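You operate a simulated robot arm through the tools that you are given. There is no shell and no other tool. Be economical: measure what you need, move in short steps, check, and stop when the job is done.

You are at the controls of a simulated robot arm. One attempt, no reset.

## Task
Pile some things up. At the end: the brown coffee bag (marked "COARSE") is on the brown wooden tray; the yoghurt tub (marked "PLAIN") from the table top is on the place at the kitchen-side chair, with the pasta nest from there on top of it and the green pod (marked "DECAF") on top of that; whatever was shut is shut again. Leave all else as you found it, and nothing knocked over.

The check looks at the end state, three seconds after you hand in, the way a careful person would. Anything else that was tipped, shoved, dropped, spilled or broken makes it a failure.

## Robot
A 6-joint arm with a two-finger parallel gripper, fixed in place. Base frame: the origin is at the foot of the arm, x ahead of it, y to its left, z up; the work surface is at about z = 750. Lengths are in mm, angles in rad, forces in N, time in s.
With the tool pointing down near the work surface it reaches from about 180 to 640 mm from the base axis. Its first joint turns from -1.152 to 1.152 rad. Payload 2.7 kg.
The TCP is the grasp point between the finger pads, 23 mm short of the fingertips. In the tool frame z runs along the fingers and y along their closing line. Largest opening 94 mm; finger width 38, thickness 10; the body of the gripper, 54 by 96 mm, starts 39 mm behind the TCP.
Orientation is that of the tool frame in the base frame, as [roll, pitch, yaw] about the fixed x, y, z axes, in that order (R = Rz(yaw) Ry(pitch) Rx(roll)). With the fingers straight down and closing along the base's y, the tool's x points along the base's -x, its y along +y and its z along -z.

## Interface
- The arm moves only by the tool step_arm. Its argument "deltas" is one flat list of numbers, 7 for each row, row after row: the turn, a rotation vector about the tool's x, y, z in rad, then the shift along the tool's x, y, z in mm, then the opening, from 0 (shut) to 1 (fully open). In form: [rx, ry, rz, dx, dy, dz, jaw, rx, ry, rz, dx, dy, dz, jaw, ...]. A call has 1 to 10 rows; each row shifts and turns the commanded pose from where the row before left it, along the tool's axes as they then stand. Each row takes 0.2 s and may step no farther than 50 mm and 0.15 rad from the row before; otherwise, or with a gripper value out of range, the whole call is refused. Where a pose cannot be reached the arm comes as near as it can. A force on the tool above 40 N (or 10 N above the force at the start of the call, whichever is more), or a blocked arm, ends the call early, and 0.2 s more pass. Each finger travels about 45 mm/s and halts on what it meets, pressing with about 28 N; the grip force reading is that of the motor and also rises with nothing between the fingers. The clock runs only during rows and for 0.2 s after the last one: add rows that do not move to give the fingers time. It gives the time, the measured TCP pose, the force on the tool (base axes), the opening and the grip force at its end, in the units of the frame above (readings bear some noise).
- Cameras (640 x 400 px; columns grow to the right, rows downward): "scene" is fixed at [54.6, -425.8, 1392.5]; the picture's right is [0.90, -0.43, 0.00], its down [-0.30, -0.61, -0.73] and it looks along [0.32, 0.66, -0.68] (base axes); focal length 317 px, centre (320, 200). "wrist" rides on the gripper at [87, 16, -74] in the tool frame; the picture's right is [-0.18, 0.98, 0.00], its down [-0.58, -0.11, -0.81] and it looks along [-0.79, -0.15, 0.59] (tool axes); focal length 243 px, centre (320, 200).
- capture(camera): a new picture of that camera. The clock stands still meanwhile.
- locate(camera, pixels): there is no depth. For up to 12 entries [column, row, z] of the newest picture of that camera ("zoom" is the newest enlarged one), the place [x, y] in the base frame at which the ray of that pixel passes the height z, good to about 2 mm. The clock stands still meanwhile.
- close_up(camera, box): a new picture of the part [left, top, right, bottom] of that camera's present view, enlarged. The clock stands still meanwhile.
- sign_off(): hands the job in; it is judged then, once.

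Go step by step. Measure first, check grasps and placings, and put right what went wrong. The budget is 80 turns and 54 pictures, counting those below and the enlarged ones. Unless the task says otherwise, let go and move clear before handing in, and close with one line.

The tools are called after "Call:" as name(argument=value, ...) on one line, values as JSON. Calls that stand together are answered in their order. step_arm: Moves the arm, as the interface text tells. Its arguments: {"type":"object","properties":{"deltas":{"type":"array"}},"required":["deltas"]} The other tools are called the same way: capture (camera) takes a picture; locate (camera, pixels) gives the place at which the rays of pixels pass given heights; close_up (camera, box) takes an enlarged picture of a part of a camera's view; sign_off () hands the job in.

At the start:

```text
time: 0.0
tool_pos: [426.4, 31.2, 1024.2]
tcp_rot: [3.141, -0.002, -3.14]
force: [-0.2, 0.3, -0.5]
finger_gap: 94.1
grasp_force: 0.1
```

scene: 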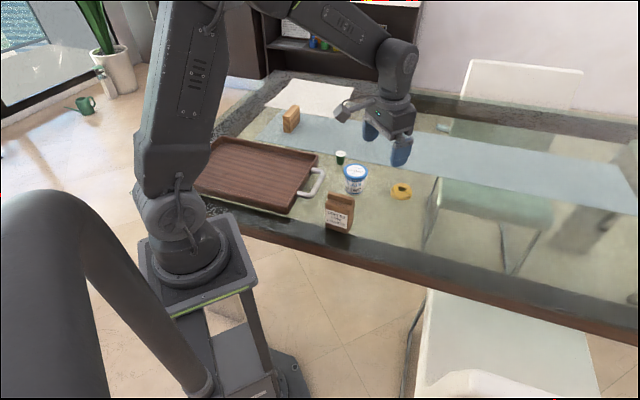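
wrist: 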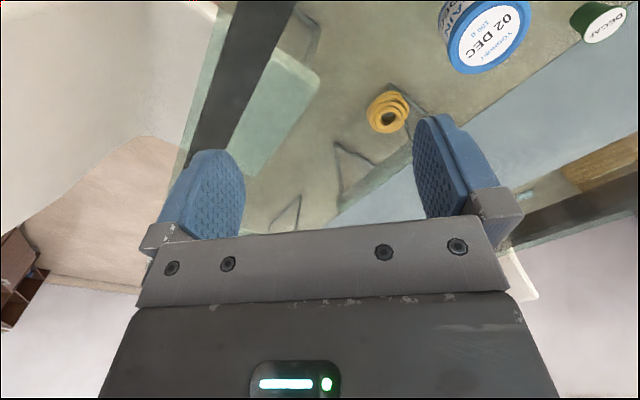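

The pictures show the tray, a bag at (340,210), a tub at (355,178), a pod at (340,157), a nest at (401,191) and another brown item at (291,119). I'll enlarge the scene before measuring.

Call:
close_up(camera="scene", box=[300, 130, 440, 240])

Call:
close_up(camera="scene", box=[190, 60, 370, 220])

Call:
close_up(camera="scene", box=[380, 40, 640, 340])

```text
3.64 times, centred on (370, 185) of scene
```

zoom: 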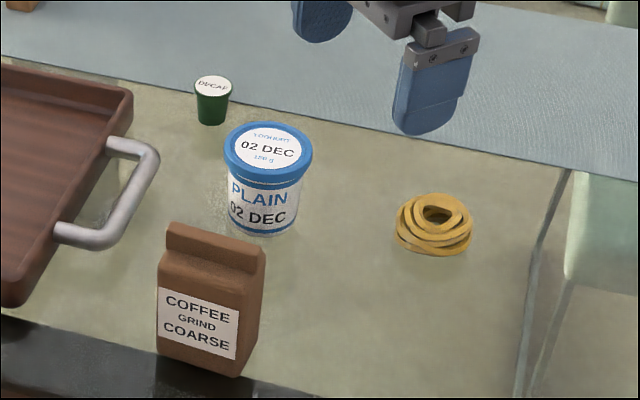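

```text
2.50 times, centred on (280, 140) of scene
```

zoom: 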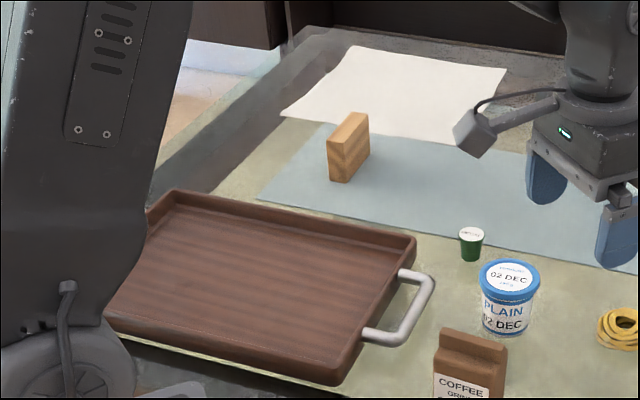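

```text
1.33 times, centred on (510, 190) of scene
```

zoom: 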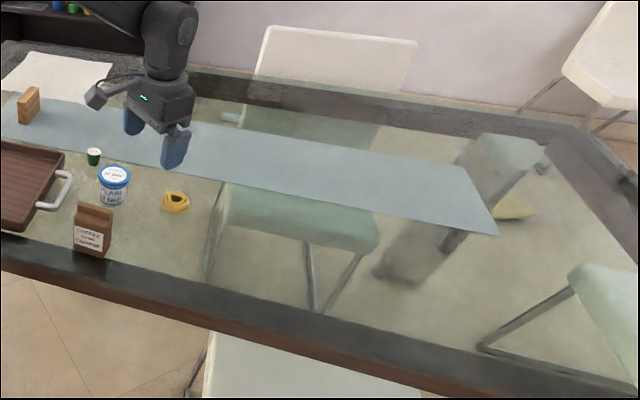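

The enlargements show the tub, the nest, the pod and the COARSE bag on the table, with a white mat at the far left, and a tan wooden block. I'll measure these in the scene frame.

Call:
capture(camera="scene")

Call:
locate(camera="scene", pixels=[[265, 107, 750], [288, 79, 750], [354, 85, 750], [335, 110, 750], [291, 130, 750], [207, 150, 770], [318, 155, 770], [285, 212, 750], [342, 163, 750], [401, 195, 750], [354, 192, 750], [340, 228, 750]])

Call:
locate(camera="scene", pixels=[[250, 72, 750], [640, 125, 750], [640, 345, 750], [230, 228, 750], [210, 205, 750], [525, 70, 1000], [500, 200, 450], [520, 330, 450], [325, 180, 780], [305, 195, 780], [610, 220, 750], [635, 210, 750]])

```text
48 pictures are left
```

scene: 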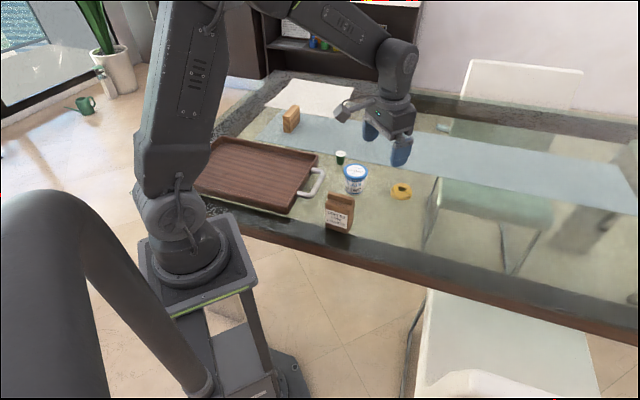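

```text
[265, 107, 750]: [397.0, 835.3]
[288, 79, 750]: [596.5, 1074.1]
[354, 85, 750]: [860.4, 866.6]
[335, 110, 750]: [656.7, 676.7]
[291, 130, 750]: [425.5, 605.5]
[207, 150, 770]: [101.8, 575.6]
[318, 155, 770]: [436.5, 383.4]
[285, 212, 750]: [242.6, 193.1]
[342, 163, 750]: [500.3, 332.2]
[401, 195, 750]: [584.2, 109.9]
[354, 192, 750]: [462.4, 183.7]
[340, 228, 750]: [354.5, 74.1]
```

```text
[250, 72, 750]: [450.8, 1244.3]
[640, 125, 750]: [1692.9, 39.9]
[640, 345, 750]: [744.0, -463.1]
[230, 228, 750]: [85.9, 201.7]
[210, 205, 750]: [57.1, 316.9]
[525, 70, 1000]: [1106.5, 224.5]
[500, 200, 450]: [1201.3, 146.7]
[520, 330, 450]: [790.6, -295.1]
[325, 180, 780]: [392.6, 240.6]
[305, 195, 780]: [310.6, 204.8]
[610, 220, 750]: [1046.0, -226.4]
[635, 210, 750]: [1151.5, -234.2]
```

The white mat lies around (600, 850), which is out of reach, so I need to find the kitchen side and its place. I'll turn the wrist camera clockwise, towards -y, to look around.

Call:
step_arm(deltas=[0, 0, 0.15, 0, 0, 0, 1, 0, 0, 0.15, 0, 0, 0, 1, 0, 0, 0.15, 0, 0, 0, 1, 0, 0, 0.15, 0, 0, 0, 1, 0, 0, 0.15, 0, 0, 0, 1, 0, 0, 0.15, 0, 0, 0, 1])

Call:
capture(camera="wrist")

```text
time: 1.4
tool_pos: [426.5, 30.0, 1021.8]
tcp_rot: [-3.142, 0.0, 2.24]
force: [0.5, 0.1, 0.7]
finger_gap: 94.0
grasp_force: 0.0
```

```text
47 pictures are left
```

wrist: 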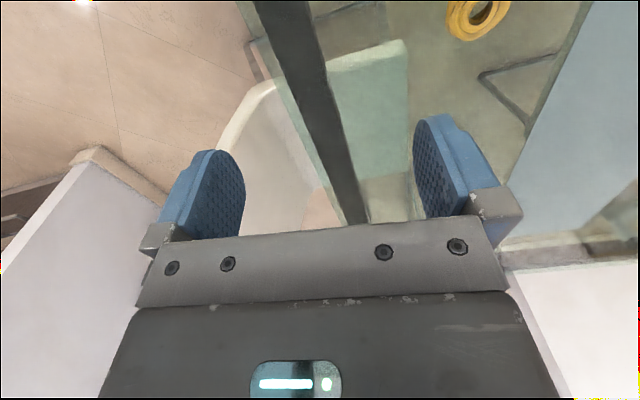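

This view shows only floor, the table edge and the chair at the near side. I'll turn further the same way.

Call:
step_arm(deltas=[0, 0, 0.15, 0, 0, 0, 1, 0, 0, 0.15, 0, 0, 0, 1, 0, 0, 0.15, 0, 0, 0, 1, 0, 0, 0.15, 0, 0, 0, 1, 0, 0, 0.15, 0, 0, 0, 1, 0, 0, 0.15, 0, 0, 0, 1])

Call:
capture(camera="wrist")

```text
time: 2.8
tool_pos: [426.0, 31.4, 1024.4]
tcp_rot: [-3.141, 0.001, 1.338]
force: [1.5, -0.7, -1.1]
finger_gap: 94.1
grasp_force: 0.0
```

```text
46 pictures are left
```

wrist: 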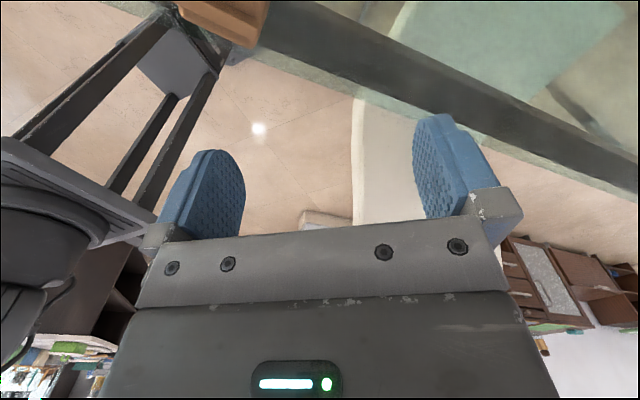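

A cabinet with drawers shows at (560,280), and shelves at (60,360). I'll enlarge both.

Call:
close_up(camera="wrist", box=[480, 200, 640, 400])

Call:
close_up(camera="wrist", box=[0, 240, 150, 400])

```text
2.00 times, centred on (560, 300) of wrist
```

zoom: 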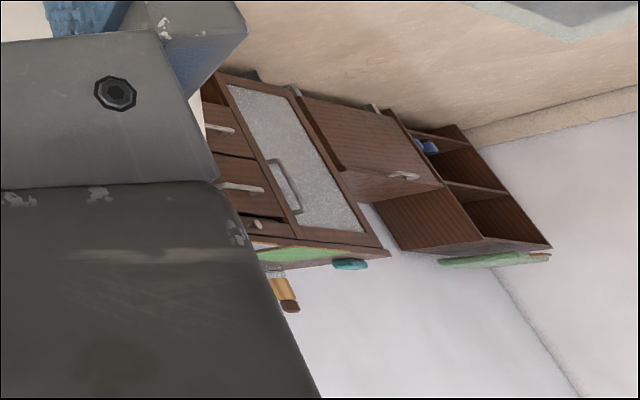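

```text
2.50 times, centred on (75, 320) of wrist
```

zoom: 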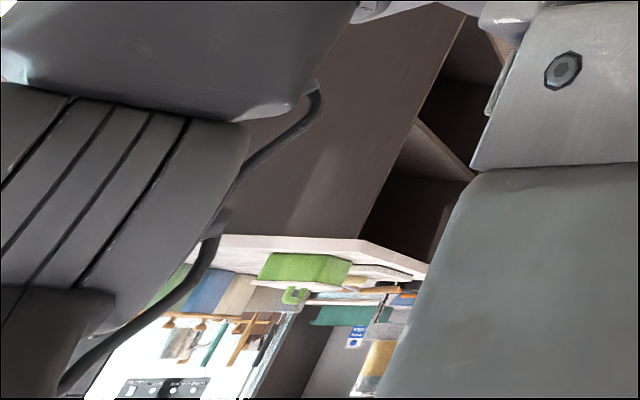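

The hanging utensils and counter lie towards -x/-y, so the kitchen side is the near long side of the table. I'll locate the near chair and look closely at the table in front of it for any marked place.

Call:
locate(camera="wrist", pixels=[[400, 5, 450], [390, 35, 450], [540, 85, 450], [625, 5, 450], [360, 95, 800], [355, 170, 800], [425, 110, 800], [280, 10, 750], [635, 160, 750], [265, 45, 750]])

Call:
close_up(camera="scene", box=[380, 170, 640, 400])

Call:
locate(camera="scene", pixels=[[428, 290, 450], [590, 335, 450], [428, 290, 850], [590, 335, 850], [435, 175, 450], [555, 200, 450], [548, 230, 450], [425, 222, 450], [240, 240, 750], [639, 320, 750]])

```text
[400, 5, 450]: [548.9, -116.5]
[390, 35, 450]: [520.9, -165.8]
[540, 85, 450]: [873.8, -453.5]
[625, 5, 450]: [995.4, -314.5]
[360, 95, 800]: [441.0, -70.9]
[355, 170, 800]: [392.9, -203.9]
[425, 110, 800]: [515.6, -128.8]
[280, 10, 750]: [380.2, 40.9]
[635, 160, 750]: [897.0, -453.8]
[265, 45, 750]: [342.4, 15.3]
```

```text
1.74 times, centred on (510, 285) of scene
```

zoom: 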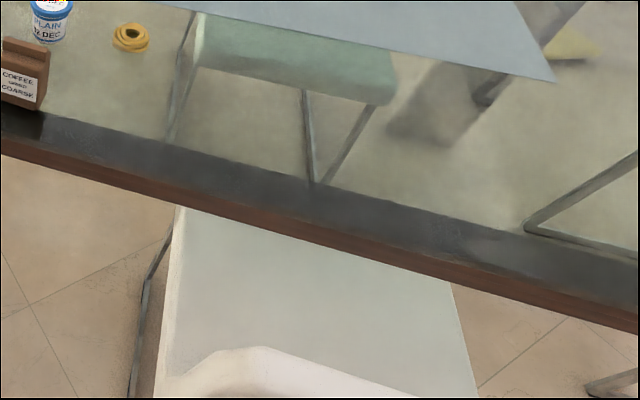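

```text
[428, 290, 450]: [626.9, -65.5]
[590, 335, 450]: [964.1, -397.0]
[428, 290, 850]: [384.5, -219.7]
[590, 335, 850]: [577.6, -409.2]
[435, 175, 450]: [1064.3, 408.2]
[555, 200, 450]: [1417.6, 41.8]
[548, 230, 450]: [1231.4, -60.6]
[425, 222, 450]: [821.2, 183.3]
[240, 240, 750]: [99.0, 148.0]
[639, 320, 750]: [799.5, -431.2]
```

The near chair's seat runs from about (627,-65) to (964,-397), with no mat visible in front of it. Before deciding I'll look the other way, towards +y and the table's left end.

Call:
step_arm(deltas=[0, 0, -0.15, 0, 0, 0, 1, 0, 0, -0.15, 0, 0, 0, 1, 0, 0, -0.15, 0, 0, 0, 1, 0, 0, -0.15, 0, 0, 0, 1, 0, 0, -0.15, 0, 0, 0, 1, 0, 0, -0.15, 0, 0, 0, 1, 0, 0, -0.15, 0, 0, 0, 1, 0, 0, -0.15, 0, 0, 0, 1, 0, 0, -0.15, 0, 0, 0, 1, 0, 0, -0.15, 0, 0, 0, 1])

Call:
step_arm(deltas=[0, 0, -0.15, 0, 0, 0, 1, 0, 0, -0.15, 0, 0, 0, 1, 0, 0, -0.15, 0, 0, 0, 1, 0, 0, -0.15, 0, 0, 0, 1, 0, 0, -0.15, 0, 0, 0, 1, 0, 0, -0.15, 0, 0, 0, 1, 0, 0, -0.15, 0, 0, 0, 1])

Call:
capture(camera="wrist")

```text
time: 5.0
tool_pos: [425.9, 28.7, 1024.0]
tcp_rot: [3.141, 0.001, 2.843]
force: [0.1, 0.5, 0.0]
finger_gap: 94.1
grasp_force: 0.1
```

```text
time: 6.6
tool_pos: [426.7, 31.6, 1023.0]
tcp_rot: [3.141, 0.0, -2.39]
force: [0.8, -0.4, 0.2]
finger_gap: 94.0
grasp_force: 0.1
```

```text
42 pictures are left
```

wrist: 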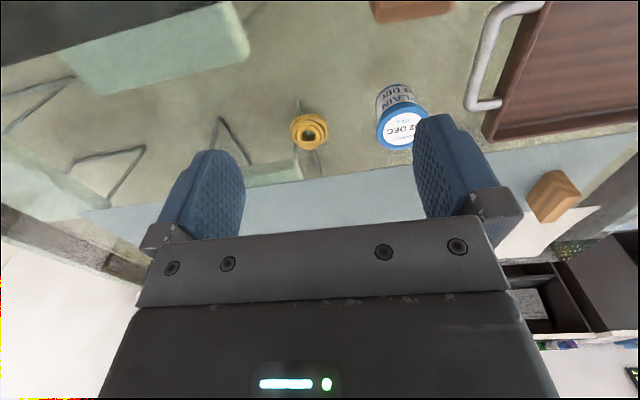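

This view shows the tray, the tub and the block with shelving behind. I'll turn further to see the left end.

Call:
step_arm(deltas=[0, 0, -0.15, 0, 0, 0, 1, 0, 0, -0.15, 0, 0, 0, 1, 0, 0, -0.15, 0, 0, 0, 1, 0, 0, -0.15, 0, 0, 0, 1, 0, 0, -0.15, 0, 0, 0, 1, 0, 0, -0.15, 0, 0, 0, 1, 0, 0, -0.15, 0, 0, 0, 1])

Call:
capture(camera="wrist")

Call:
close_up(camera="wrist", box=[480, 200, 640, 400])

```text
time: 8.2
tool_pos: [427.9, 31.3, 1024.1]
tcp_rot: [-3.14, 0.001, -1.341]
force: [-1.0, 0.1, 0.5]
finger_gap: 94.1
grasp_force: 0.1
```

```text
41 pictures are left
```

wrist: 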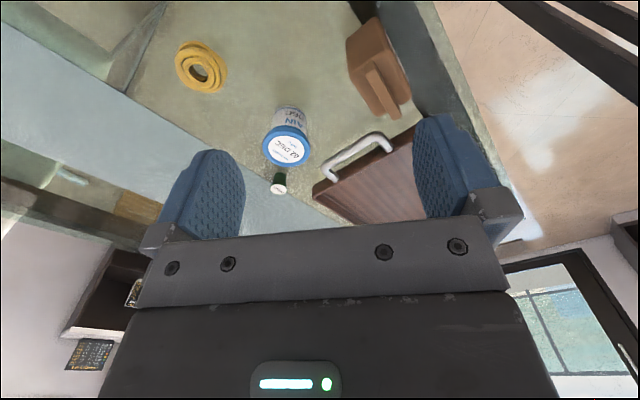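

```text
2.00 times, centred on (560, 300) of wrist
```

zoom: 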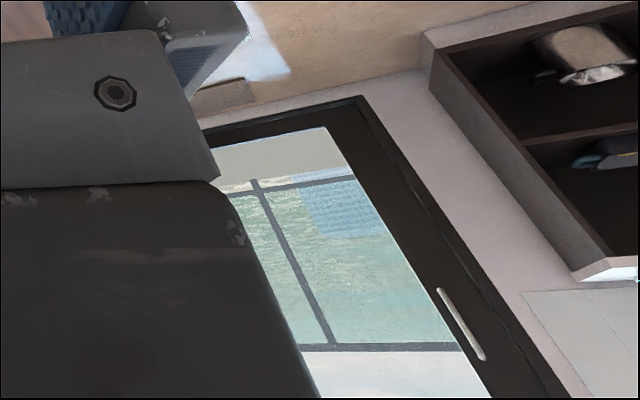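

The left end has only a window and shelves, and no chair. I'll take the wrist camera over the table in front of the near chair to look for a marked place there.

Call:
step_arm(deltas=[0, 0, 0.15, 0, 0, 0, 1, 0, 0, 0.15, 0, 0, 0, 1, 0, 0, 0.15, 0, 0, 0, 1, 0, 0, 0.15, 0, 0, 0, 1, 0, 0, 0.15, 0, 0, 0, 1, 0, 0, 0.15, 0, 0, 0, 1, 0, 0, 0.15, 0, 0, 0, 1, 0, 0, 0.15, 0, 0, 0, 1, 0, 0, 0.15, 0, 0, 0, 1, 0, 0, 0.15, 0, 0, 0, 1])

Call:
step_arm(deltas=[0, 0, 0.15, 0, 0, 0, 1, 0, 0, 0.15, 0, 0, 0, 1, 0, 0, 0.15, 0, 0, 0, 1, 0, 0, 0.15, 0, 0, 0, 1, 0, 0, 0.15, 0, 0, 0, 1, 0, 0, 0.1, 0, 0, 0, 1, 0, 0, 0, -26, -39, 0, 1, 0, 0, 0, -26, -39, 0, 1, 0, 0, 0, -26, -39, 0, 1])

Call:
capture(camera="wrist")

Call:
capture(camera="scene")

```text
time: 10.4
tool_pos: [426.5, 31.3, 1024.2]
tcp_rot: [3.14, 0.0, -2.844]
force: [1.0, -1.2, -0.1]
finger_gap: 94.1
grasp_force: 0.1
```

```text
time: 12.4
tool_pos: [431.4, -111.4, 1024.3]
tcp_rot: [-3.141, 0.0, 2.591]
force: [-0.8, -0.7, 0.8]
finger_gap: 93.6
grasp_force: 0.0
```

```text
39 pictures are left
```

wrist: 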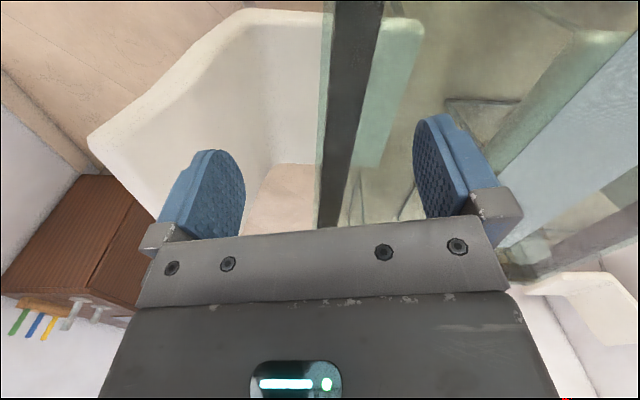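

```text
38 pictures are left
```

scene: 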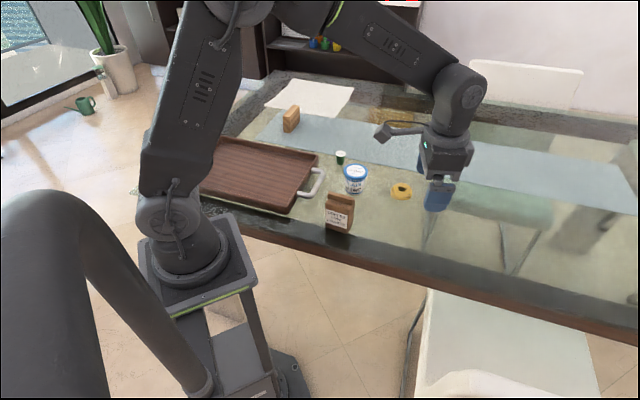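

The table here is bare glass with the near chair pushed under it, with seat corners at (250,12), (420,20) and (365,165). I'll locate the chair and the table frame exactly to define the place in front of it.

Call:
locate(camera="wrist", pixels=[[250, 12, 460], [420, 20, 460], [375, 167, 460], [280, 165, 460], [90, 135, 850], [235, 12, 850], [325, 10, 750], [320, 220, 750], [385, 10, 750], [345, 220, 750]])

Call:
locate(camera="scene", pixels=[[428, 290, 460], [585, 335, 460], [232, 212, 750], [635, 322, 750], [235, 232, 750], [635, 338, 750], [432, 380, 850], [497, 370, 850], [407, 375, 450], [468, 62, 900], [583, 72, 900]])

Call:
close_up(camera="scene", box=[400, 270, 620, 400])

```text
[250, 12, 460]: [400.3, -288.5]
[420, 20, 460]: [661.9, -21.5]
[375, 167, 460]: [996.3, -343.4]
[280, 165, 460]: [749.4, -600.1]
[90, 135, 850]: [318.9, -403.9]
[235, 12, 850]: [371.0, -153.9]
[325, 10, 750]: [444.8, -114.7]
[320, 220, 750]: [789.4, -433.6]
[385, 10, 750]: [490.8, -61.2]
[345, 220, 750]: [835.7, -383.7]
```

```text
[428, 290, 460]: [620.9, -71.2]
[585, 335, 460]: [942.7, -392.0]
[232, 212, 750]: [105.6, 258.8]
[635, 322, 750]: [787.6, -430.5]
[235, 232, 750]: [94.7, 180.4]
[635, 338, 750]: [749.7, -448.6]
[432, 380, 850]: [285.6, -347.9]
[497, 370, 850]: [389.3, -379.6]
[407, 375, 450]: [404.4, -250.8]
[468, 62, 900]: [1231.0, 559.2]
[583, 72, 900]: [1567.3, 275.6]
```

```text
2.91 times, centred on (510, 335) of scene
```

zoom: 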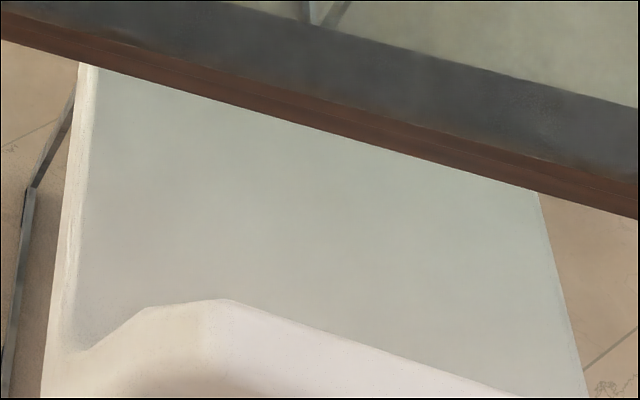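

The chair seat spans about 465 mm along the table edge, with the place in front of it centred near (785,-223), so the near part around (620,-170) is what I can reach. Now I'll measure the objects' tops and bases.

Call:
close_up(camera="scene", box=[310, 140, 430, 240])

```text
4.00 times, centred on (370, 190) of scene
```

zoom: 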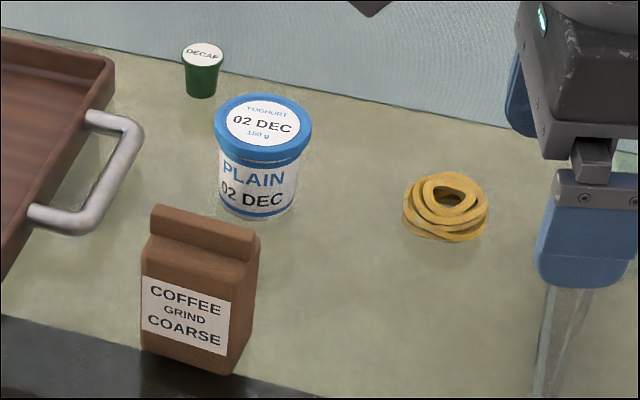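

The enlargement shows the tub's lid centre at (264,125) and its base near (258,203), with the other objects clear too. I'll locate these at several heights.

Call:
locate(camera="zoom", pixels=[[258, 203, 750], [264, 125, 820], [264, 125, 810], [215, 125, 815], [312, 135, 815], [446, 222, 750], [450, 190, 775], [403, 220, 755], [488, 215, 760], [200, 90, 750], [203, 54, 785], [182, 52, 785]])

Call:
locate(camera="zoom", pixels=[[141, 350, 750], [235, 375, 750], [258, 330, 750], [153, 207, 830], [258, 235, 830], [153, 207, 840], [258, 235, 840], [142, 255, 820], [240, 275, 820], [224, 54, 785], [115, 60, 780], [105, 60, 790]])

```text
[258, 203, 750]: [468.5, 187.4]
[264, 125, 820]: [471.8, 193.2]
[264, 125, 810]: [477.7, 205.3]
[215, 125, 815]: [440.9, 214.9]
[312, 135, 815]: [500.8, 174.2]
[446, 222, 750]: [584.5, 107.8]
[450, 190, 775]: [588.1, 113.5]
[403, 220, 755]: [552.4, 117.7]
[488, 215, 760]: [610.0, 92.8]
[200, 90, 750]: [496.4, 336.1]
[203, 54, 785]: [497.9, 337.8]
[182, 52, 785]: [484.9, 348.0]
```

```text
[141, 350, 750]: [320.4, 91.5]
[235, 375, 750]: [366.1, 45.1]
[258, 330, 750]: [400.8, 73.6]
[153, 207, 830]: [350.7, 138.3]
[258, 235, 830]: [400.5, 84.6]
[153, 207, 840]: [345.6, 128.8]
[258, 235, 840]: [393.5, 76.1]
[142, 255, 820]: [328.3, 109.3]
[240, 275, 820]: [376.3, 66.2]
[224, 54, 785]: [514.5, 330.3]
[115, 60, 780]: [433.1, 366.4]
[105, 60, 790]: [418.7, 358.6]
```

The bag is centred near (359,84), about 45 thick and 110 tall, with its front face normal at about 45°. I'll align with it from above and then check its position with the wrist camera.

Call:
step_arm(deltas=[0, 0, 0.121, 0, 0, 0, 1, 0, 0, 0.121, 0, 0, 0, 1, 0, 0, 0, 37.9, 17.1, 0, 1, 0, 0, 0, 37.9, 17.1, 0, 1, 0, 0, 0, 37.9, 17.1, 0, 1, 0, 0, 0, 37.9, 17.1, 0, 1, 0, 0, 0, 37.9, 17.1, 0, 1, 0, 0, 0, 0, 0, 40, 1, 0, 0, 0, 0, 0, 40, 1])

Call:
capture(camera="wrist")

Call:
close_up(camera="scene", box=[190, 100, 390, 250])

```text
time: 14.4
tool_pos: [362.4, 86.3, 941.5]
tcp_rot: [3.141, 0.0, 2.349]
force: [0.0, -1.2, -0.4]
finger_gap: 93.7
grasp_force: 0.0
```

```text
35 pictures are left
```

wrist: 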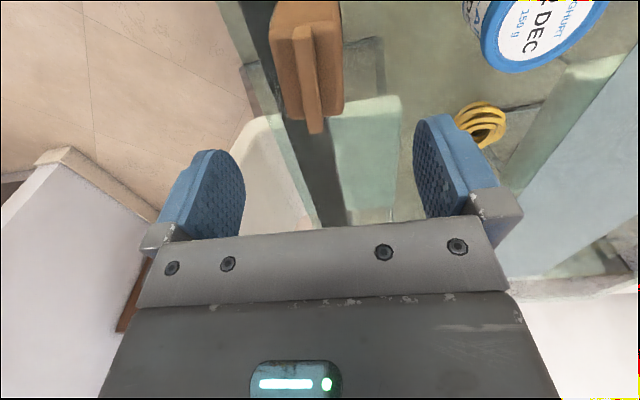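

```text
2.67 times, centred on (290, 175) of scene
```

zoom: 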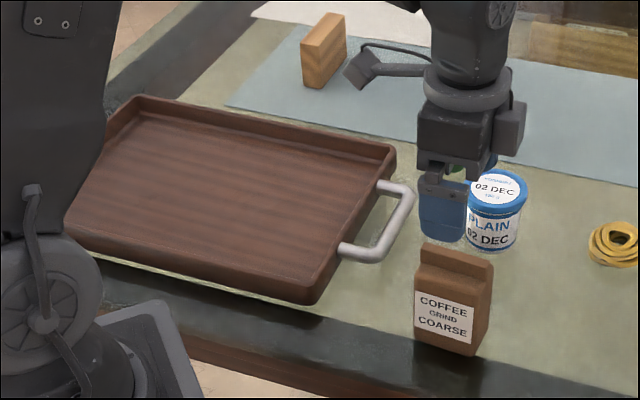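

The wrist view shows the bag's top seal running from (301,30) to (315,128), with the body's right edge at (343,90). I'll locate these and the tray floor.

Call:
locate(camera="wrist", pixels=[[301, 25, 860], [315, 130, 860], [301, 25, 850], [315, 130, 850], [343, 95, 830], [343, 10, 830], [285, 117, 830], [271, 30, 830], [300, 120, 750]])

Call:
locate(camera="zoom", pixels=[[230, 190, 757], [145, 110, 757], [375, 165, 757], [310, 275, 757], [95, 215, 757], [396, 150, 780], [318, 300, 770], [415, 190, 785], [355, 255, 785]])

```text
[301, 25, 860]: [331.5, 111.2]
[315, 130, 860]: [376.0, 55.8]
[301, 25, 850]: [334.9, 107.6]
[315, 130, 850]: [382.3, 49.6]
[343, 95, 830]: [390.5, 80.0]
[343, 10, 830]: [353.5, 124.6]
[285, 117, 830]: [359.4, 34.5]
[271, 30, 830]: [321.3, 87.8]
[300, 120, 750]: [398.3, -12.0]
```

```text
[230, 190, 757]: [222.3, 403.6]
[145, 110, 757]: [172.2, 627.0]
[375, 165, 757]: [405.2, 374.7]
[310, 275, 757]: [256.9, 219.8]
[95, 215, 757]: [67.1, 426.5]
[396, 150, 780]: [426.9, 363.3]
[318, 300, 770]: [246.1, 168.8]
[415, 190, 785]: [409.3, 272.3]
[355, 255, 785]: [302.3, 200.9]
```

The bag top is centred near (357,82), with the face normal nearer 41°. I'll trim the yaw, move over, descend to z≈828 and close.

Call:
step_arm(deltas=[0, 0, 0.05, 0, -3.9, 0, 1, 0, 0, 0, 0, 0, 39, 1, 0, 0, 0, 0, 0, 39, 1, 0, 0, 0, 0, 0, 38, 1, 0, 0, 0, 0, 0, 0, 0.4, 0, 0, 0, 0, 0, 0, 0.4, 0, 0, 0, 0, 0, 0, 0.4, 0, 0, 0, 0, 0, 0, 0.4])

Call:
capture(camera="wrist")

```text
time: 16.2
tool_pos: [356.3, 85.7, 828.2]
tcp_rot: [-3.141, 0.0, 2.301]
force: [-0.2, 0.5, -0.2]
finger_gap: 47.8
grasp_force: 27.5
```

```text
33 pictures are left
```

wrist: 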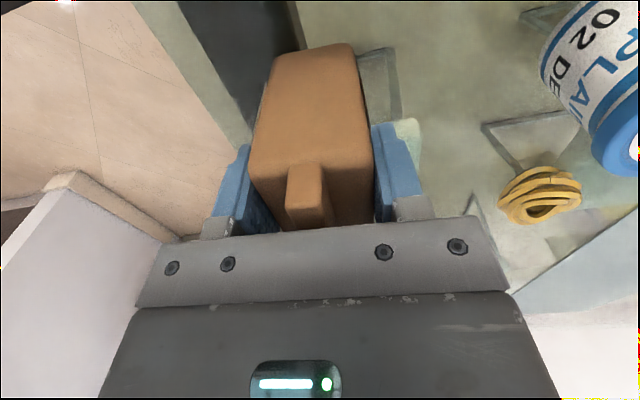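

The bag is gripped at 47.8 mm and stands straight between the pads. I'll lift it 100 mm and carry it over the tray to about (255,375).

Call:
step_arm(deltas=[0, 0, 0, 0, 0, -34, 0.4, 0, 0, 0, 0, 0, -34, 0.4, 0, 0, 0, 0, 0, -34, 0.4, 0, 0, 0, 40.6, 16.7, 0, 0.4, 0, 0, 0, 40.6, 16.7, 0, 0.4, 0, 0, 0, 40.6, 16.7, 0, 0.4, 0, 0, 0, 40.6, 16.7, 0, 0.4, 0, 0, 0, 40.6, 16.7, 0, 0.4, 0, 0, 0, 40.6, 16.7, 0, 0.4, 0, 0, 0, 40.6, 16.7, 0, 0.4])

Call:
capture(camera="scene")

```text
time: 18.4
tool_pos: [251.9, 372.8, 928.0]
tcp_rot: [-3.141, 0.001, 2.299]
force: [0.2, 0.1, -1.6]
finger_gap: 48.0
grasp_force: 27.6
```

```text
32 pictures are left
```

scene: 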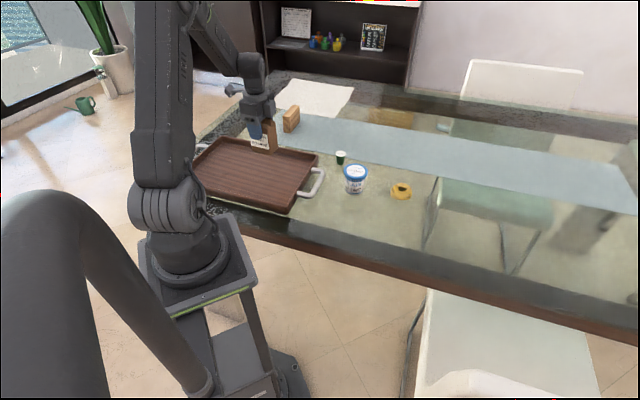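

The bag hangs over the tray, its bottom at about z=850. I'll lower it most of the way and then feel for the floor.

Call:
step_arm(deltas=[0, 0, 0, 0, 0, 40, 0.4, 0, 0, 0, 0, 0, 40, 0.4, 0, 0, 0, 0, 0, 8, 0.4, 0, 0, 0, 0, 0, 0, 0.4])

Call:
close_up(camera="scene", box=[190, 100, 350, 220])

```text
time: 19.4
tool_pos: [253.6, 372.1, 838.0]
tcp_rot: [3.14, 0.0, 2.301]
force: [0.4, 0.5, -1.5]
finger_gap: 47.9
grasp_force: 27.8
```

```text
3.33 times, centred on (270, 160) of scene
```

zoom: 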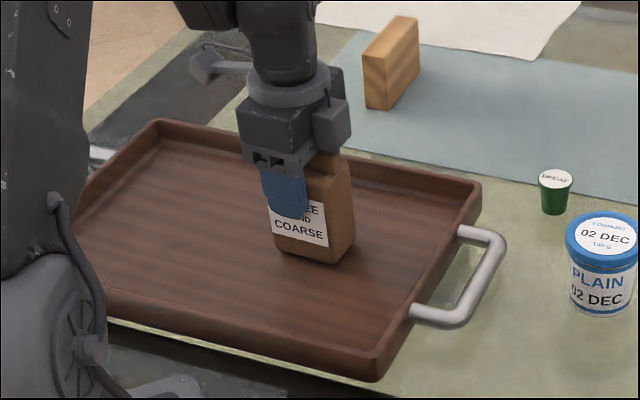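

The bag is just above the tray floor. I'll go down in 2 mm steps until the force shows contact.

Call:
step_arm(deltas=[0, 0, 0, 0, 0, 2, 0.4, 0, 0, 0, 0, 0, 2, 0.4])

Call:
step_arm(deltas=[0, 0, 0, 0, 0, 1.5, 0.4])

```text
time: 20.0
tool_pos: [253.9, 373.3, 836.6]
tcp_rot: [3.139, 0.001, 2.3]
force: [0.4, 0.0, -0.5]
finger_gap: 48.0
grasp_force: 27.8
```

```text
time: 20.4
tool_pos: [255.0, 372.1, 836.8]
tcp_rot: [3.138, 0.0, 2.301]
force: [-2.8, -5.9, 21.1]
finger_gap: 47.7
grasp_force: 27.5
```

The force reads 21 N up, so the bag is down. I'll ease up 1.5 mm, open and rise clear.

Call:
step_arm(deltas=[0, 0, 0, 0, 0, -1.5, 0.4, 0, 0, 0, 0, 0, 0, 0.7, 0, 0, 0, 0, 0, 0, 1, 0, 0, 0, 0, 0, 0, 1, 0, 0, 0, 0, 0, -30, 1, 0, 0, 0, 0, 0, -45, 1, 0, 0, 0, 0, 0, -45, 1])

Call:
close_up(camera="scene", box=[190, 100, 350, 220])

```text
time: 22.0
tool_pos: [253.2, 371.3, 954.6]
tcp_rot: [3.141, 0.001, 2.302]
force: [1.1, -0.8, -1.0]
finger_gap: 94.1
grasp_force: 0.1
```

```text
3.33 times, centred on (270, 160) of scene
```

zoom: 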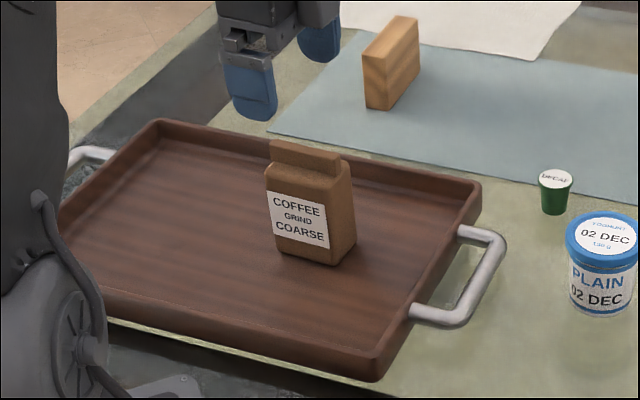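

The bag stands upright on the tray. Next I'll move above the tub at about (470,190) and check the alignment.

Call:
step_arm(deltas=[0, 0, 0, -46.75, 6.3, 0, 1, 0, 0, 0, -46.75, 6.3, 0, 1, 0, 0, 0, -46.75, 6.3, 0, 1, 0, 0, 0, -46.75, 6.3, 0, 1, 0, 0, 0, -46.75, 6.3, 0, 1, 0, 0, 0, -46.75, 6.3, 0, 1, 0, 0, 0, 0, 0, 20, 1, 0, 0, 0, 0, 0, 0, 1])

Call:
capture(camera="wrist")

```text
time: 23.8
tool_pos: [471.8, 187.4, 935.1]
tcp_rot: [3.141, 0.0, 2.301]
force: [0.5, -0.5, 0.0]
finger_gap: 94.0
grasp_force: 0.0
```

```text
29 pictures are left
```

wrist: 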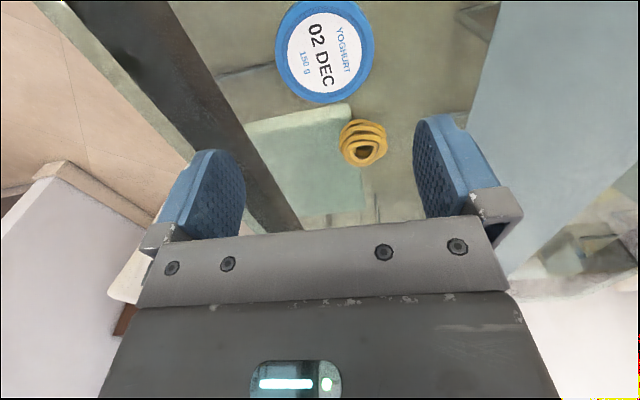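

The lid is fully in view, with its centre at (325,51) and edges at (275,50) and (374,48). I'll locate it at lid height.

Call:
locate(camera="wrist", pixels=[[325, 48, 822], [275, 52, 822], [375, 46, 822], [328, 103, 822], [363, 150, 762], [338, 135, 770], [388, 140, 770], [365, 122, 770], [362, 165, 755]])

```text
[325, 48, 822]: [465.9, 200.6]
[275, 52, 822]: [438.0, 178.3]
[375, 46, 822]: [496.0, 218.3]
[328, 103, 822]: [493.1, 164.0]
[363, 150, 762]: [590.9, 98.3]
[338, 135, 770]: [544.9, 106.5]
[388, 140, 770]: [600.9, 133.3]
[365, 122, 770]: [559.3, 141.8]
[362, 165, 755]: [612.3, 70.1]
```

The lid is centred near (471,193). I'll shift slightly, descend to z≈806 and close on the lid.

Call:
step_arm(deltas=[0, 0, 0, 1.6, 2.7, 0, 1, 0, 0, 0, 0, 0, 43, 1, 0, 0, 0, 0, 0, 43, 1, 0, 0, 0, 0, 0, 43, 1, 0, 0, 0, 0, 0, 0, 0.65, 0, 0, 0, 0, 0, 0, 0.65, 0, 0, 0, 0, 0, 0, 0.65])

Call:
step_arm(deltas=[0, 0, 0, 0, 0, -20, 0.65, 0, 0, 0, 0, 0, -40, 0.65, 0, 0, 0, 0, 0, -40, 0.65])

Call:
capture(camera="wrist")

```text
time: 25.4
tool_pos: [470.5, 193.1, 806.0]
tcp_rot: [3.142, -0.001, 2.299]
force: [-0.4, -0.1, -0.4]
finger_gap: 72.2
grasp_force: 28.1
```

```text
time: 26.2
tool_pos: [473.3, 191.4, 909.3]
tcp_rot: [3.14, 0.001, 2.301]
force: [0.1, -0.5, -1.0]
finger_gap: 72.0
grasp_force: 28.5
```

```text
28 pictures are left
```

wrist: 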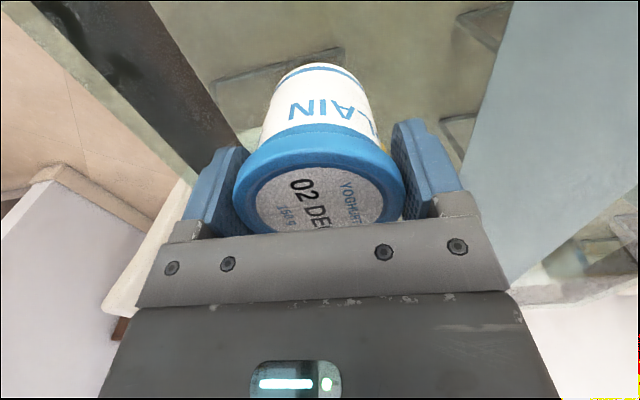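

The tub is held straight at 72 mm. I'll carry it towards the place in front of the near chair and see how far the arm can reach.

Call:
step_arm(deltas=[0, 0, 0, -43.95, -13.09, 0, 0.65, 0, 0, 0, -43.95, -13.09, 0, 0.65, 0, 0, 0, -43.95, -13.09, 0, 0.65, 0, 0, 0, -43.95, -13.09, 0, 0.65, 0, 0, 0, -43.95, -13.09, 0, 0.65, 0, 0, 0, -43.95, -13.09, 0, 0.65, 0, 0, 0, -43.95, -13.09, 0, 0.65, 0, 0, 0, 0, 0, 30, 0.65])

Call:
step_arm(deltas=[0, 0, 0, -43.95, -13.09, 0, 0.65, 0, 0, 0, 0, 0, 0, 0.65])

```text
time: 28.0
tool_pos: [608.1, -97.9, 883.3]
tcp_rot: [3.141, 0.001, 2.299]
force: [-0.8, 0.0, -1.2]
finger_gap: 72.3
grasp_force: 28.2
```

```text
time: 28.6
tool_pos: [625.8, -139.3, 879.3]
tcp_rot: [3.141, 0.001, 2.3]
force: [0.5, -0.3, -1.7]
finger_gap: 72.3
grasp_force: 27.7
```

The arm reached (626,-139) accurately, at radius 641. I'll try one more step outwards.

Call:
step_arm(deltas=[0, 0, 0, -43.95, -13.09, 0, 0.65, 0, 0, 0, 0, 0, 0, 0.65])

Call:
step_arm(deltas=[0, 0, 0, -43.95, -13.09, 0, 0.65, 0, 0, 0, 0, 0, 0, 0.65])

```text
time: 29.2
tool_pos: [623.7, -159.2, 877.8]
tcp_rot: [3.141, 0.001, 2.3]
force: [0.5, -0.7, -1.3]
finger_gap: 72.2
grasp_force: 28.3
out of reach, approached as far as the arm can: row 1
```

```text
time: 29.8
tool_pos: [617.8, -177.5, 878.4]
tcp_rot: [3.141, 0.0, 2.301]
force: [-0.2, 0.3, -2.0]
finger_gap: 72.3
grasp_force: 27.6
out of reach, approached as far as the arm can: row 1
```

The straight-down limit is radius ≈643, so the tub is now at (618,-178), inside the chair's width but 150 mm left of its centre. I'll turn the tool radial and set the tub down here. Then I'll regrasp it tilted to reach further in.

Call:
step_arm(deltas=[0, 0, -0.136, 2, 0, 0, 0.65, 0, 0, -0.136, 2, 0, 0, 0.65, 0, 0, -0.136, 2, 0, 0, 0.65, 0, 0, -0.136, 2, 0, 0, 0.65, 0, 0, 0, 0, 0, 34, 0.65, 0, 0, 0, 0, 0, 33, 0.65, 0, 0, 0, 0, 0, 0, 0.65])

Call:
capture(camera="scene")

```text
time: 31.4
tool_pos: [610.0, -170.4, 811.5]
tcp_rot: [-3.14, 0.001, 2.843]
force: [-0.3, 1.2, -2.2]
finger_gap: 72.4
grasp_force: 27.9
```

```text
27 pictures are left
```

scene: 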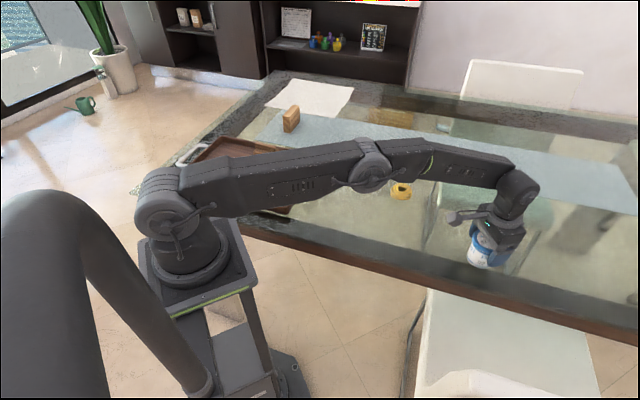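

The tub hangs about 5 mm above the glass. I'll lower it until it touches.

Call:
step_arm(deltas=[0, 0, 0, 0, 0, 2, 0.65, 0, 0, 0, 0, 0, 2, 0.65])

Call:
step_arm(deltas=[0, 0, 0, 0, 0, 1.5, 0.65])

```text
time: 32.0
tool_pos: [610.8, -169.9, 808.5]
tcp_rot: [-3.141, 0.0, 2.842]
force: [0.4, 0.1, -1.1]
finger_gap: 72.5
grasp_force: 27.8
```

```text
time: 32.4
tool_pos: [610.7, -169.7, 808.7]
tcp_rot: [3.141, 0.0, 2.843]
force: [-0.7, 0.0, -2.0]
finger_gap: 72.3
grasp_force: 28.1
```

Call:
step_arm(deltas=[0, 0, 0, 0, 0, 1.5, 0.65])

Call:
step_arm(deltas=[0, 0, 0, 0, 0, 1.5, 0.65])

```text
time: 32.8
tool_pos: [611.1, -171.2, 805.4]
tcp_rot: [3.141, -0.001, 2.843]
force: [-0.5, 0.2, -2.1]
finger_gap: 72.3
grasp_force: 28.3
```

```text
time: 33.2
tool_pos: [611.7, -170.4, 806.5]
tcp_rot: [-3.141, 0.002, 2.844]
force: [-0.5, -0.2, 1.2]
finger_gap: 72.1
grasp_force: 28.1
```

The force changed to +1.2 N, so the tub rests on the glass. I'll open, tilt the tool 0.35 rad outward about the closing line, and regrip.

Call:
step_arm(deltas=[0, 0, 0, 0, 0, 0, 1, 0, 0, 0, 0, 0, 0, 1, 0, 0, 0, 0, 0, 0, 1, 0, -0.117, 0, 0, 0, 0, 1, 0, -0.117, 0, 0, 0, 0, 1, 0, -0.117, 0, 0, 0, 0, 1, 0, 0, 0, 0, 0, 0, 1])

Call:
capture(camera="wrist")

Call:
close_up(camera="scene", box=[400, 150, 580, 300])

```text
time: 34.8
tool_pos: [612.2, -169.8, 804.3]
tcp_rot: [3.14, 0.354, 2.843]
force: [-0.3, -0.2, 0.2]
finger_gap: 94.1
grasp_force: 0.0
```

```text
26 pictures are left
```

wrist: 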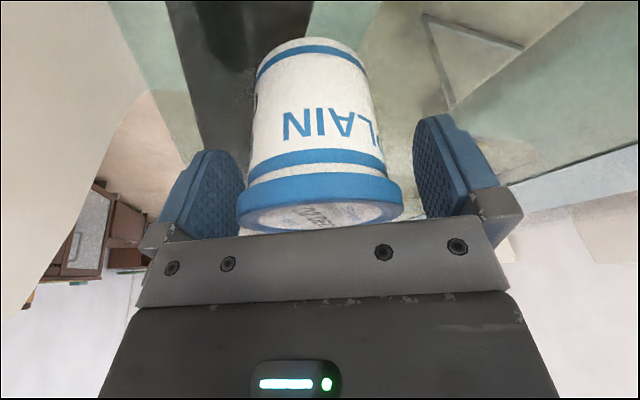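

```text
2.67 times, centred on (490, 225) of scene
```

zoom: 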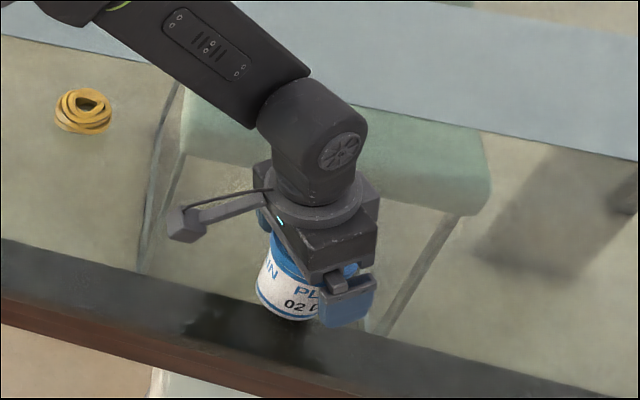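

The fingers straddle the lid with the tool tilted 0.35 rad. I'll close, lift 40 mm and push outward to see the new reach.

Call:
step_arm(deltas=[0, 0, 0, 0, 0, 0, 0.65, 0, 0, 0, 0, 0, 0, 0.65, 0, 0, 0, 0, 0, 0, 0.65, 0, 0, 0, -6.9, 0, -18.8, 0.65, 0, 0, 0, -6.9, 0, -18.8, 0.65, 0, 0, 0, -25.4, -9.5, 9.3, 0.65, 0, 0, 0, 0, 0, 0, 0.65])

Call:
step_arm(deltas=[0, 0, 0, -25.4, -9.5, 9.3, 0.65, 0, 0, 0, 0, 0, 0, 0.65])

Call:
step_arm(deltas=[0, 0, 0, -25.4, -9.5, 9.3, 0.65, 0, 0, 0, 0, 0, 0, 0.65])

```text
time: 36.4
tool_pos: [636.5, -185.6, 845.0]
tcp_rot: [-3.141, 0.349, 2.844]
force: [0.2, -0.2, -2.8]
finger_gap: 72.3
grasp_force: 28.3
```

```text
time: 37.0
tool_pos: [657.4, -203.4, 845.5]
tcp_rot: [3.141, 0.351, 2.844]
force: [-0.7, 0.2, -1.6]
finger_gap: 72.2
grasp_force: 28.4
```

```text
time: 37.6
tool_pos: [667.1, -216.6, 846.7]
tcp_rot: [-3.141, 0.351, 2.842]
force: [-0.7, 0.6, -1.9]
finger_gap: 72.4
grasp_force: 28.2
out of reach, approached as far as the arm can: row 1
```

With the tilt the reach is about 701 mm. I'll step back a little to about (656,-206), lower, and feel for contact.

Call:
step_arm(deltas=[0, 0, 0, 11.5, 5.7, -4.2, 0.65, 0, 0, 0, 6.5, 0, 17.9, 0.65, 0, 0, 0, 6.0, 0, 16.5, 0.65, 0, 0, 0, 0, 0, 0, 0.65])

Call:
step_arm(deltas=[0, 0, 0, 0.7, 0, 1.9, 0.65])

```text
time: 38.6
tool_pos: [655.2, -206.2, 809.5]
tcp_rot: [-3.141, 0.354, 2.843]
force: [0.1, -0.1, -2.6]
finger_gap: 72.2
grasp_force: 27.7
```

```text
time: 39.0
tool_pos: [657.5, -206.1, 807.9]
tcp_rot: [3.141, 0.353, 2.845]
force: [0.2, 0.8, -2.2]
finger_gap: 72.4
grasp_force: 27.6
```

Call:
step_arm(deltas=[0, 0, 0, 0.5, 0, 1.4, 0.65])

Call:
step_arm(deltas=[0, 0, 0, 0.5, 0, 1.4, 0.65])

Call:
close_up(camera="scene", box=[430, 180, 590, 300])

```text
time: 39.4
tool_pos: [656.3, -205.9, 806.7]
tcp_rot: [3.141, 0.351, 2.844]
force: [0.4, -0.3, -2.4]
finger_gap: 72.1
grasp_force: 28.4
```

```text
time: 39.8
tool_pos: [656.3, -206.4, 805.2]
tcp_rot: [3.141, 0.351, 2.842]
force: [0.1, -0.4, -1.7]
finger_gap: 72.4
grasp_force: 28.1
```

```text
3.33 times, centred on (510, 240) of scene
```

zoom: 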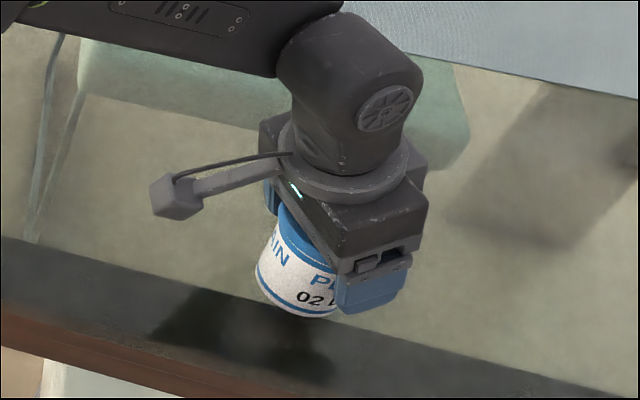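

The tub is very near the glass, and its lean in the picture is perspective. I'll keep lowering in small steps.

Call:
step_arm(deltas=[0, 0, 0, 0.4, 0, 1.1, 0.65])

Call:
step_arm(deltas=[0, 0, 0, 0.4, 0, 1.1, 0.65])

```text
time: 40.2
tool_pos: [655.8, -208.4, 804.3]
tcp_rot: [3.141, 0.35, 2.844]
force: [-0.5, 2.0, 2.9]
finger_gap: 72.0
grasp_force: 28.1
```

```text
time: 40.6
tool_pos: [657.2, -209.2, 805.4]
tcp_rot: [-3.141, 0.355, 2.842]
force: [-0.8, 3.3, 9.0]
finger_gap: 72.2
grasp_force: 27.7
```

The upward force of 9 N confirms contact. I'll open, retreat along the tool axis, and view the result.

Call:
step_arm(deltas=[0, 0, 0, -0.4, 0, -1, 0.65, 0, 0, 0, 0, 0, 0, 1, 0, 0, 0, 0, 0, 0, 1, 0, 0, 0, 0, 0, 0, 1, 0, 0, 0, 0, 0, -30, 1, 0, 0, 0, 0, 0, -45, 1, 0, 0, 0, 0, 0, -45, 1, 0, 0, 0, 0, 0, 0, 1])

Call:
capture(camera="wrist")

Call:
close_up(camera="scene", box=[400, 150, 600, 300])

```text
time: 42.4
tool_pos: [618.9, -194.1, 912.9]
tcp_rot: [3.141, 0.351, 2.844]
force: [0.2, 0.1, -0.6]
finger_gap: 94.0
grasp_force: 0.0
```

```text
23 pictures are left
```

wrist: 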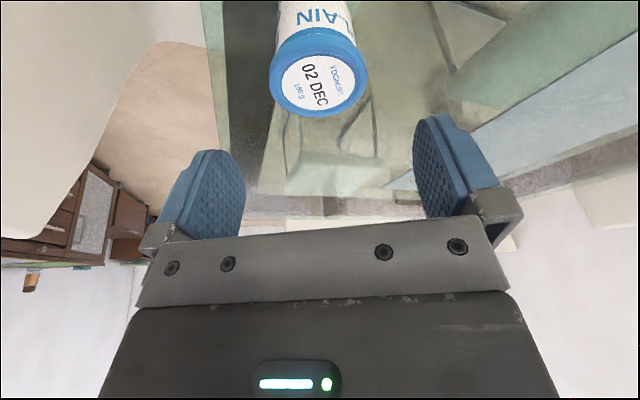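

```text
2.67 times, centred on (500, 225) of scene
```

zoom: 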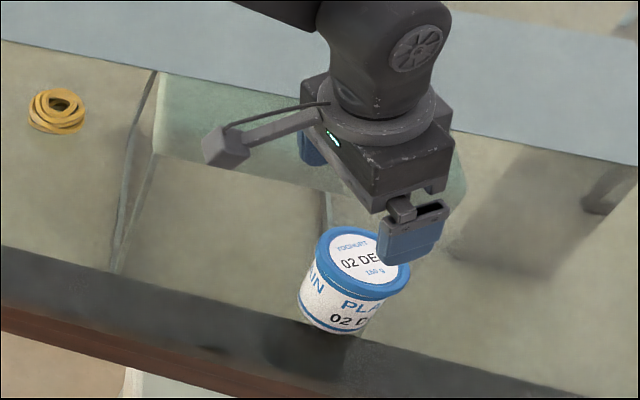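

The tub stands upright in front of the chair. I'll locate its lid in both views, and the nest.

Call:
locate(camera="zoom", pixels=[[363, 261, 822], [316, 245, 820], [57, 110, 760], [27, 108, 765], [88, 110, 765], [58, 132, 750], [60, 98, 775]])

Call:
locate(camera="wrist", pixels=[[319, 80, 822], [270, 78, 820], [369, 70, 820], [325, 117, 820]])

```text
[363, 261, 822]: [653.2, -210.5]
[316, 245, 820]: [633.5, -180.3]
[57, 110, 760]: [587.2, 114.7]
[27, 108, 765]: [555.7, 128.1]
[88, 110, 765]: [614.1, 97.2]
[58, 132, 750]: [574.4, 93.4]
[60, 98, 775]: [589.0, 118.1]
```

```text
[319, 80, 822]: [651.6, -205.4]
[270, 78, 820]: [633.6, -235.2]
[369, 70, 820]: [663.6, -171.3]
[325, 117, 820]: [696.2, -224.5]
```

The tub's centre is near (655,-207), with its lid at z≈822. I'll move to a standoff above the nest at about (586,110), keeping this tilt and yaw.

Call:
step_arm(deltas=[0, 0, 0, 22.67, 40.1, -1.1, 1, 0, 0, 0, 22.67, 40.1, -1.1, 1, 0, 0, 0, 22.67, 40.1, -1.1, 1, 0, 0, 0, 22.67, 40.1, -1.1, 1, 0, 0, 0, 22.67, 40.1, -1.1, 1, 0, 0, 0, 22.67, 40.1, -1.1, 1, 0, 0, 0, 22.67, 40.1, -1.1, 1, 0, 0, 0, 0, 0, 0, 1])

Call:
capture(camera="wrist")

```text
time: 44.2
tool_pos: [555.2, 117.4, 870.2]
tcp_rot: [3.141, 0.351, 2.844]
force: [-0.3, -0.6, -0.3]
finger_gap: 94.1
grasp_force: 0.0
```

```text
21 pictures are left
```

wrist: 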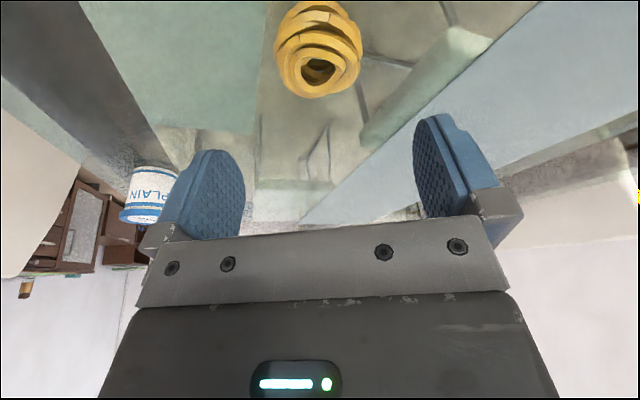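

The nest is in view with edges at (275,45) and (361,45) and its hole at (317,70). I'll locate it.

Call:
locate(camera="wrist", pixels=[[275, 45, 762], [361, 45, 762], [317, 70, 772], [318, 97, 772], [317, 45, 760], [310, 2, 752]])

```text
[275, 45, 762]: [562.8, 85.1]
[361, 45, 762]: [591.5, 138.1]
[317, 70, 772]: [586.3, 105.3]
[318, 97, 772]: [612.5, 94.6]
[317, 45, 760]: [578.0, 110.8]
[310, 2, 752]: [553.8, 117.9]
```

The nest's centre is near (585,107). I'll descend along the tool axis to a TCP height of about 782 and check.

Call:
step_arm(deltas=[0, 0, 0, 0.4, -0.7, 40, 1, 0, 0, 0, 0.4, -0.7, 35, 1, 0, 0, 0, 0.4, -0.6, 15, 1, 0, 0, 0, 0, 0, 0, 1])

Call:
capture(camera="wrist")

```text
time: 45.2
tool_pos: [583.6, 107.2, 783.0]
tcp_rot: [3.14, 0.354, 2.843]
force: [0.3, -0.8, -0.4]
finger_gap: 93.9
grasp_force: 0.1
```

```text
20 pictures are left
```

wrist: 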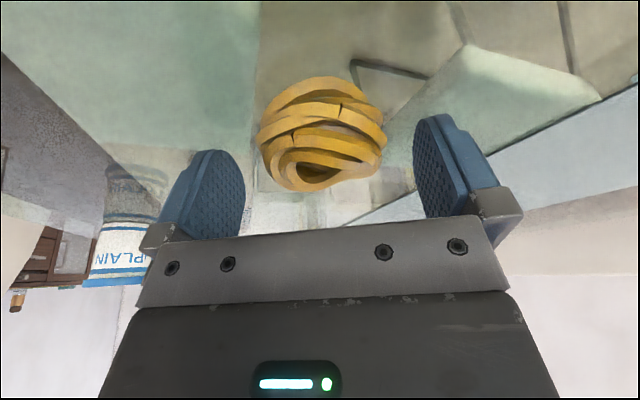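

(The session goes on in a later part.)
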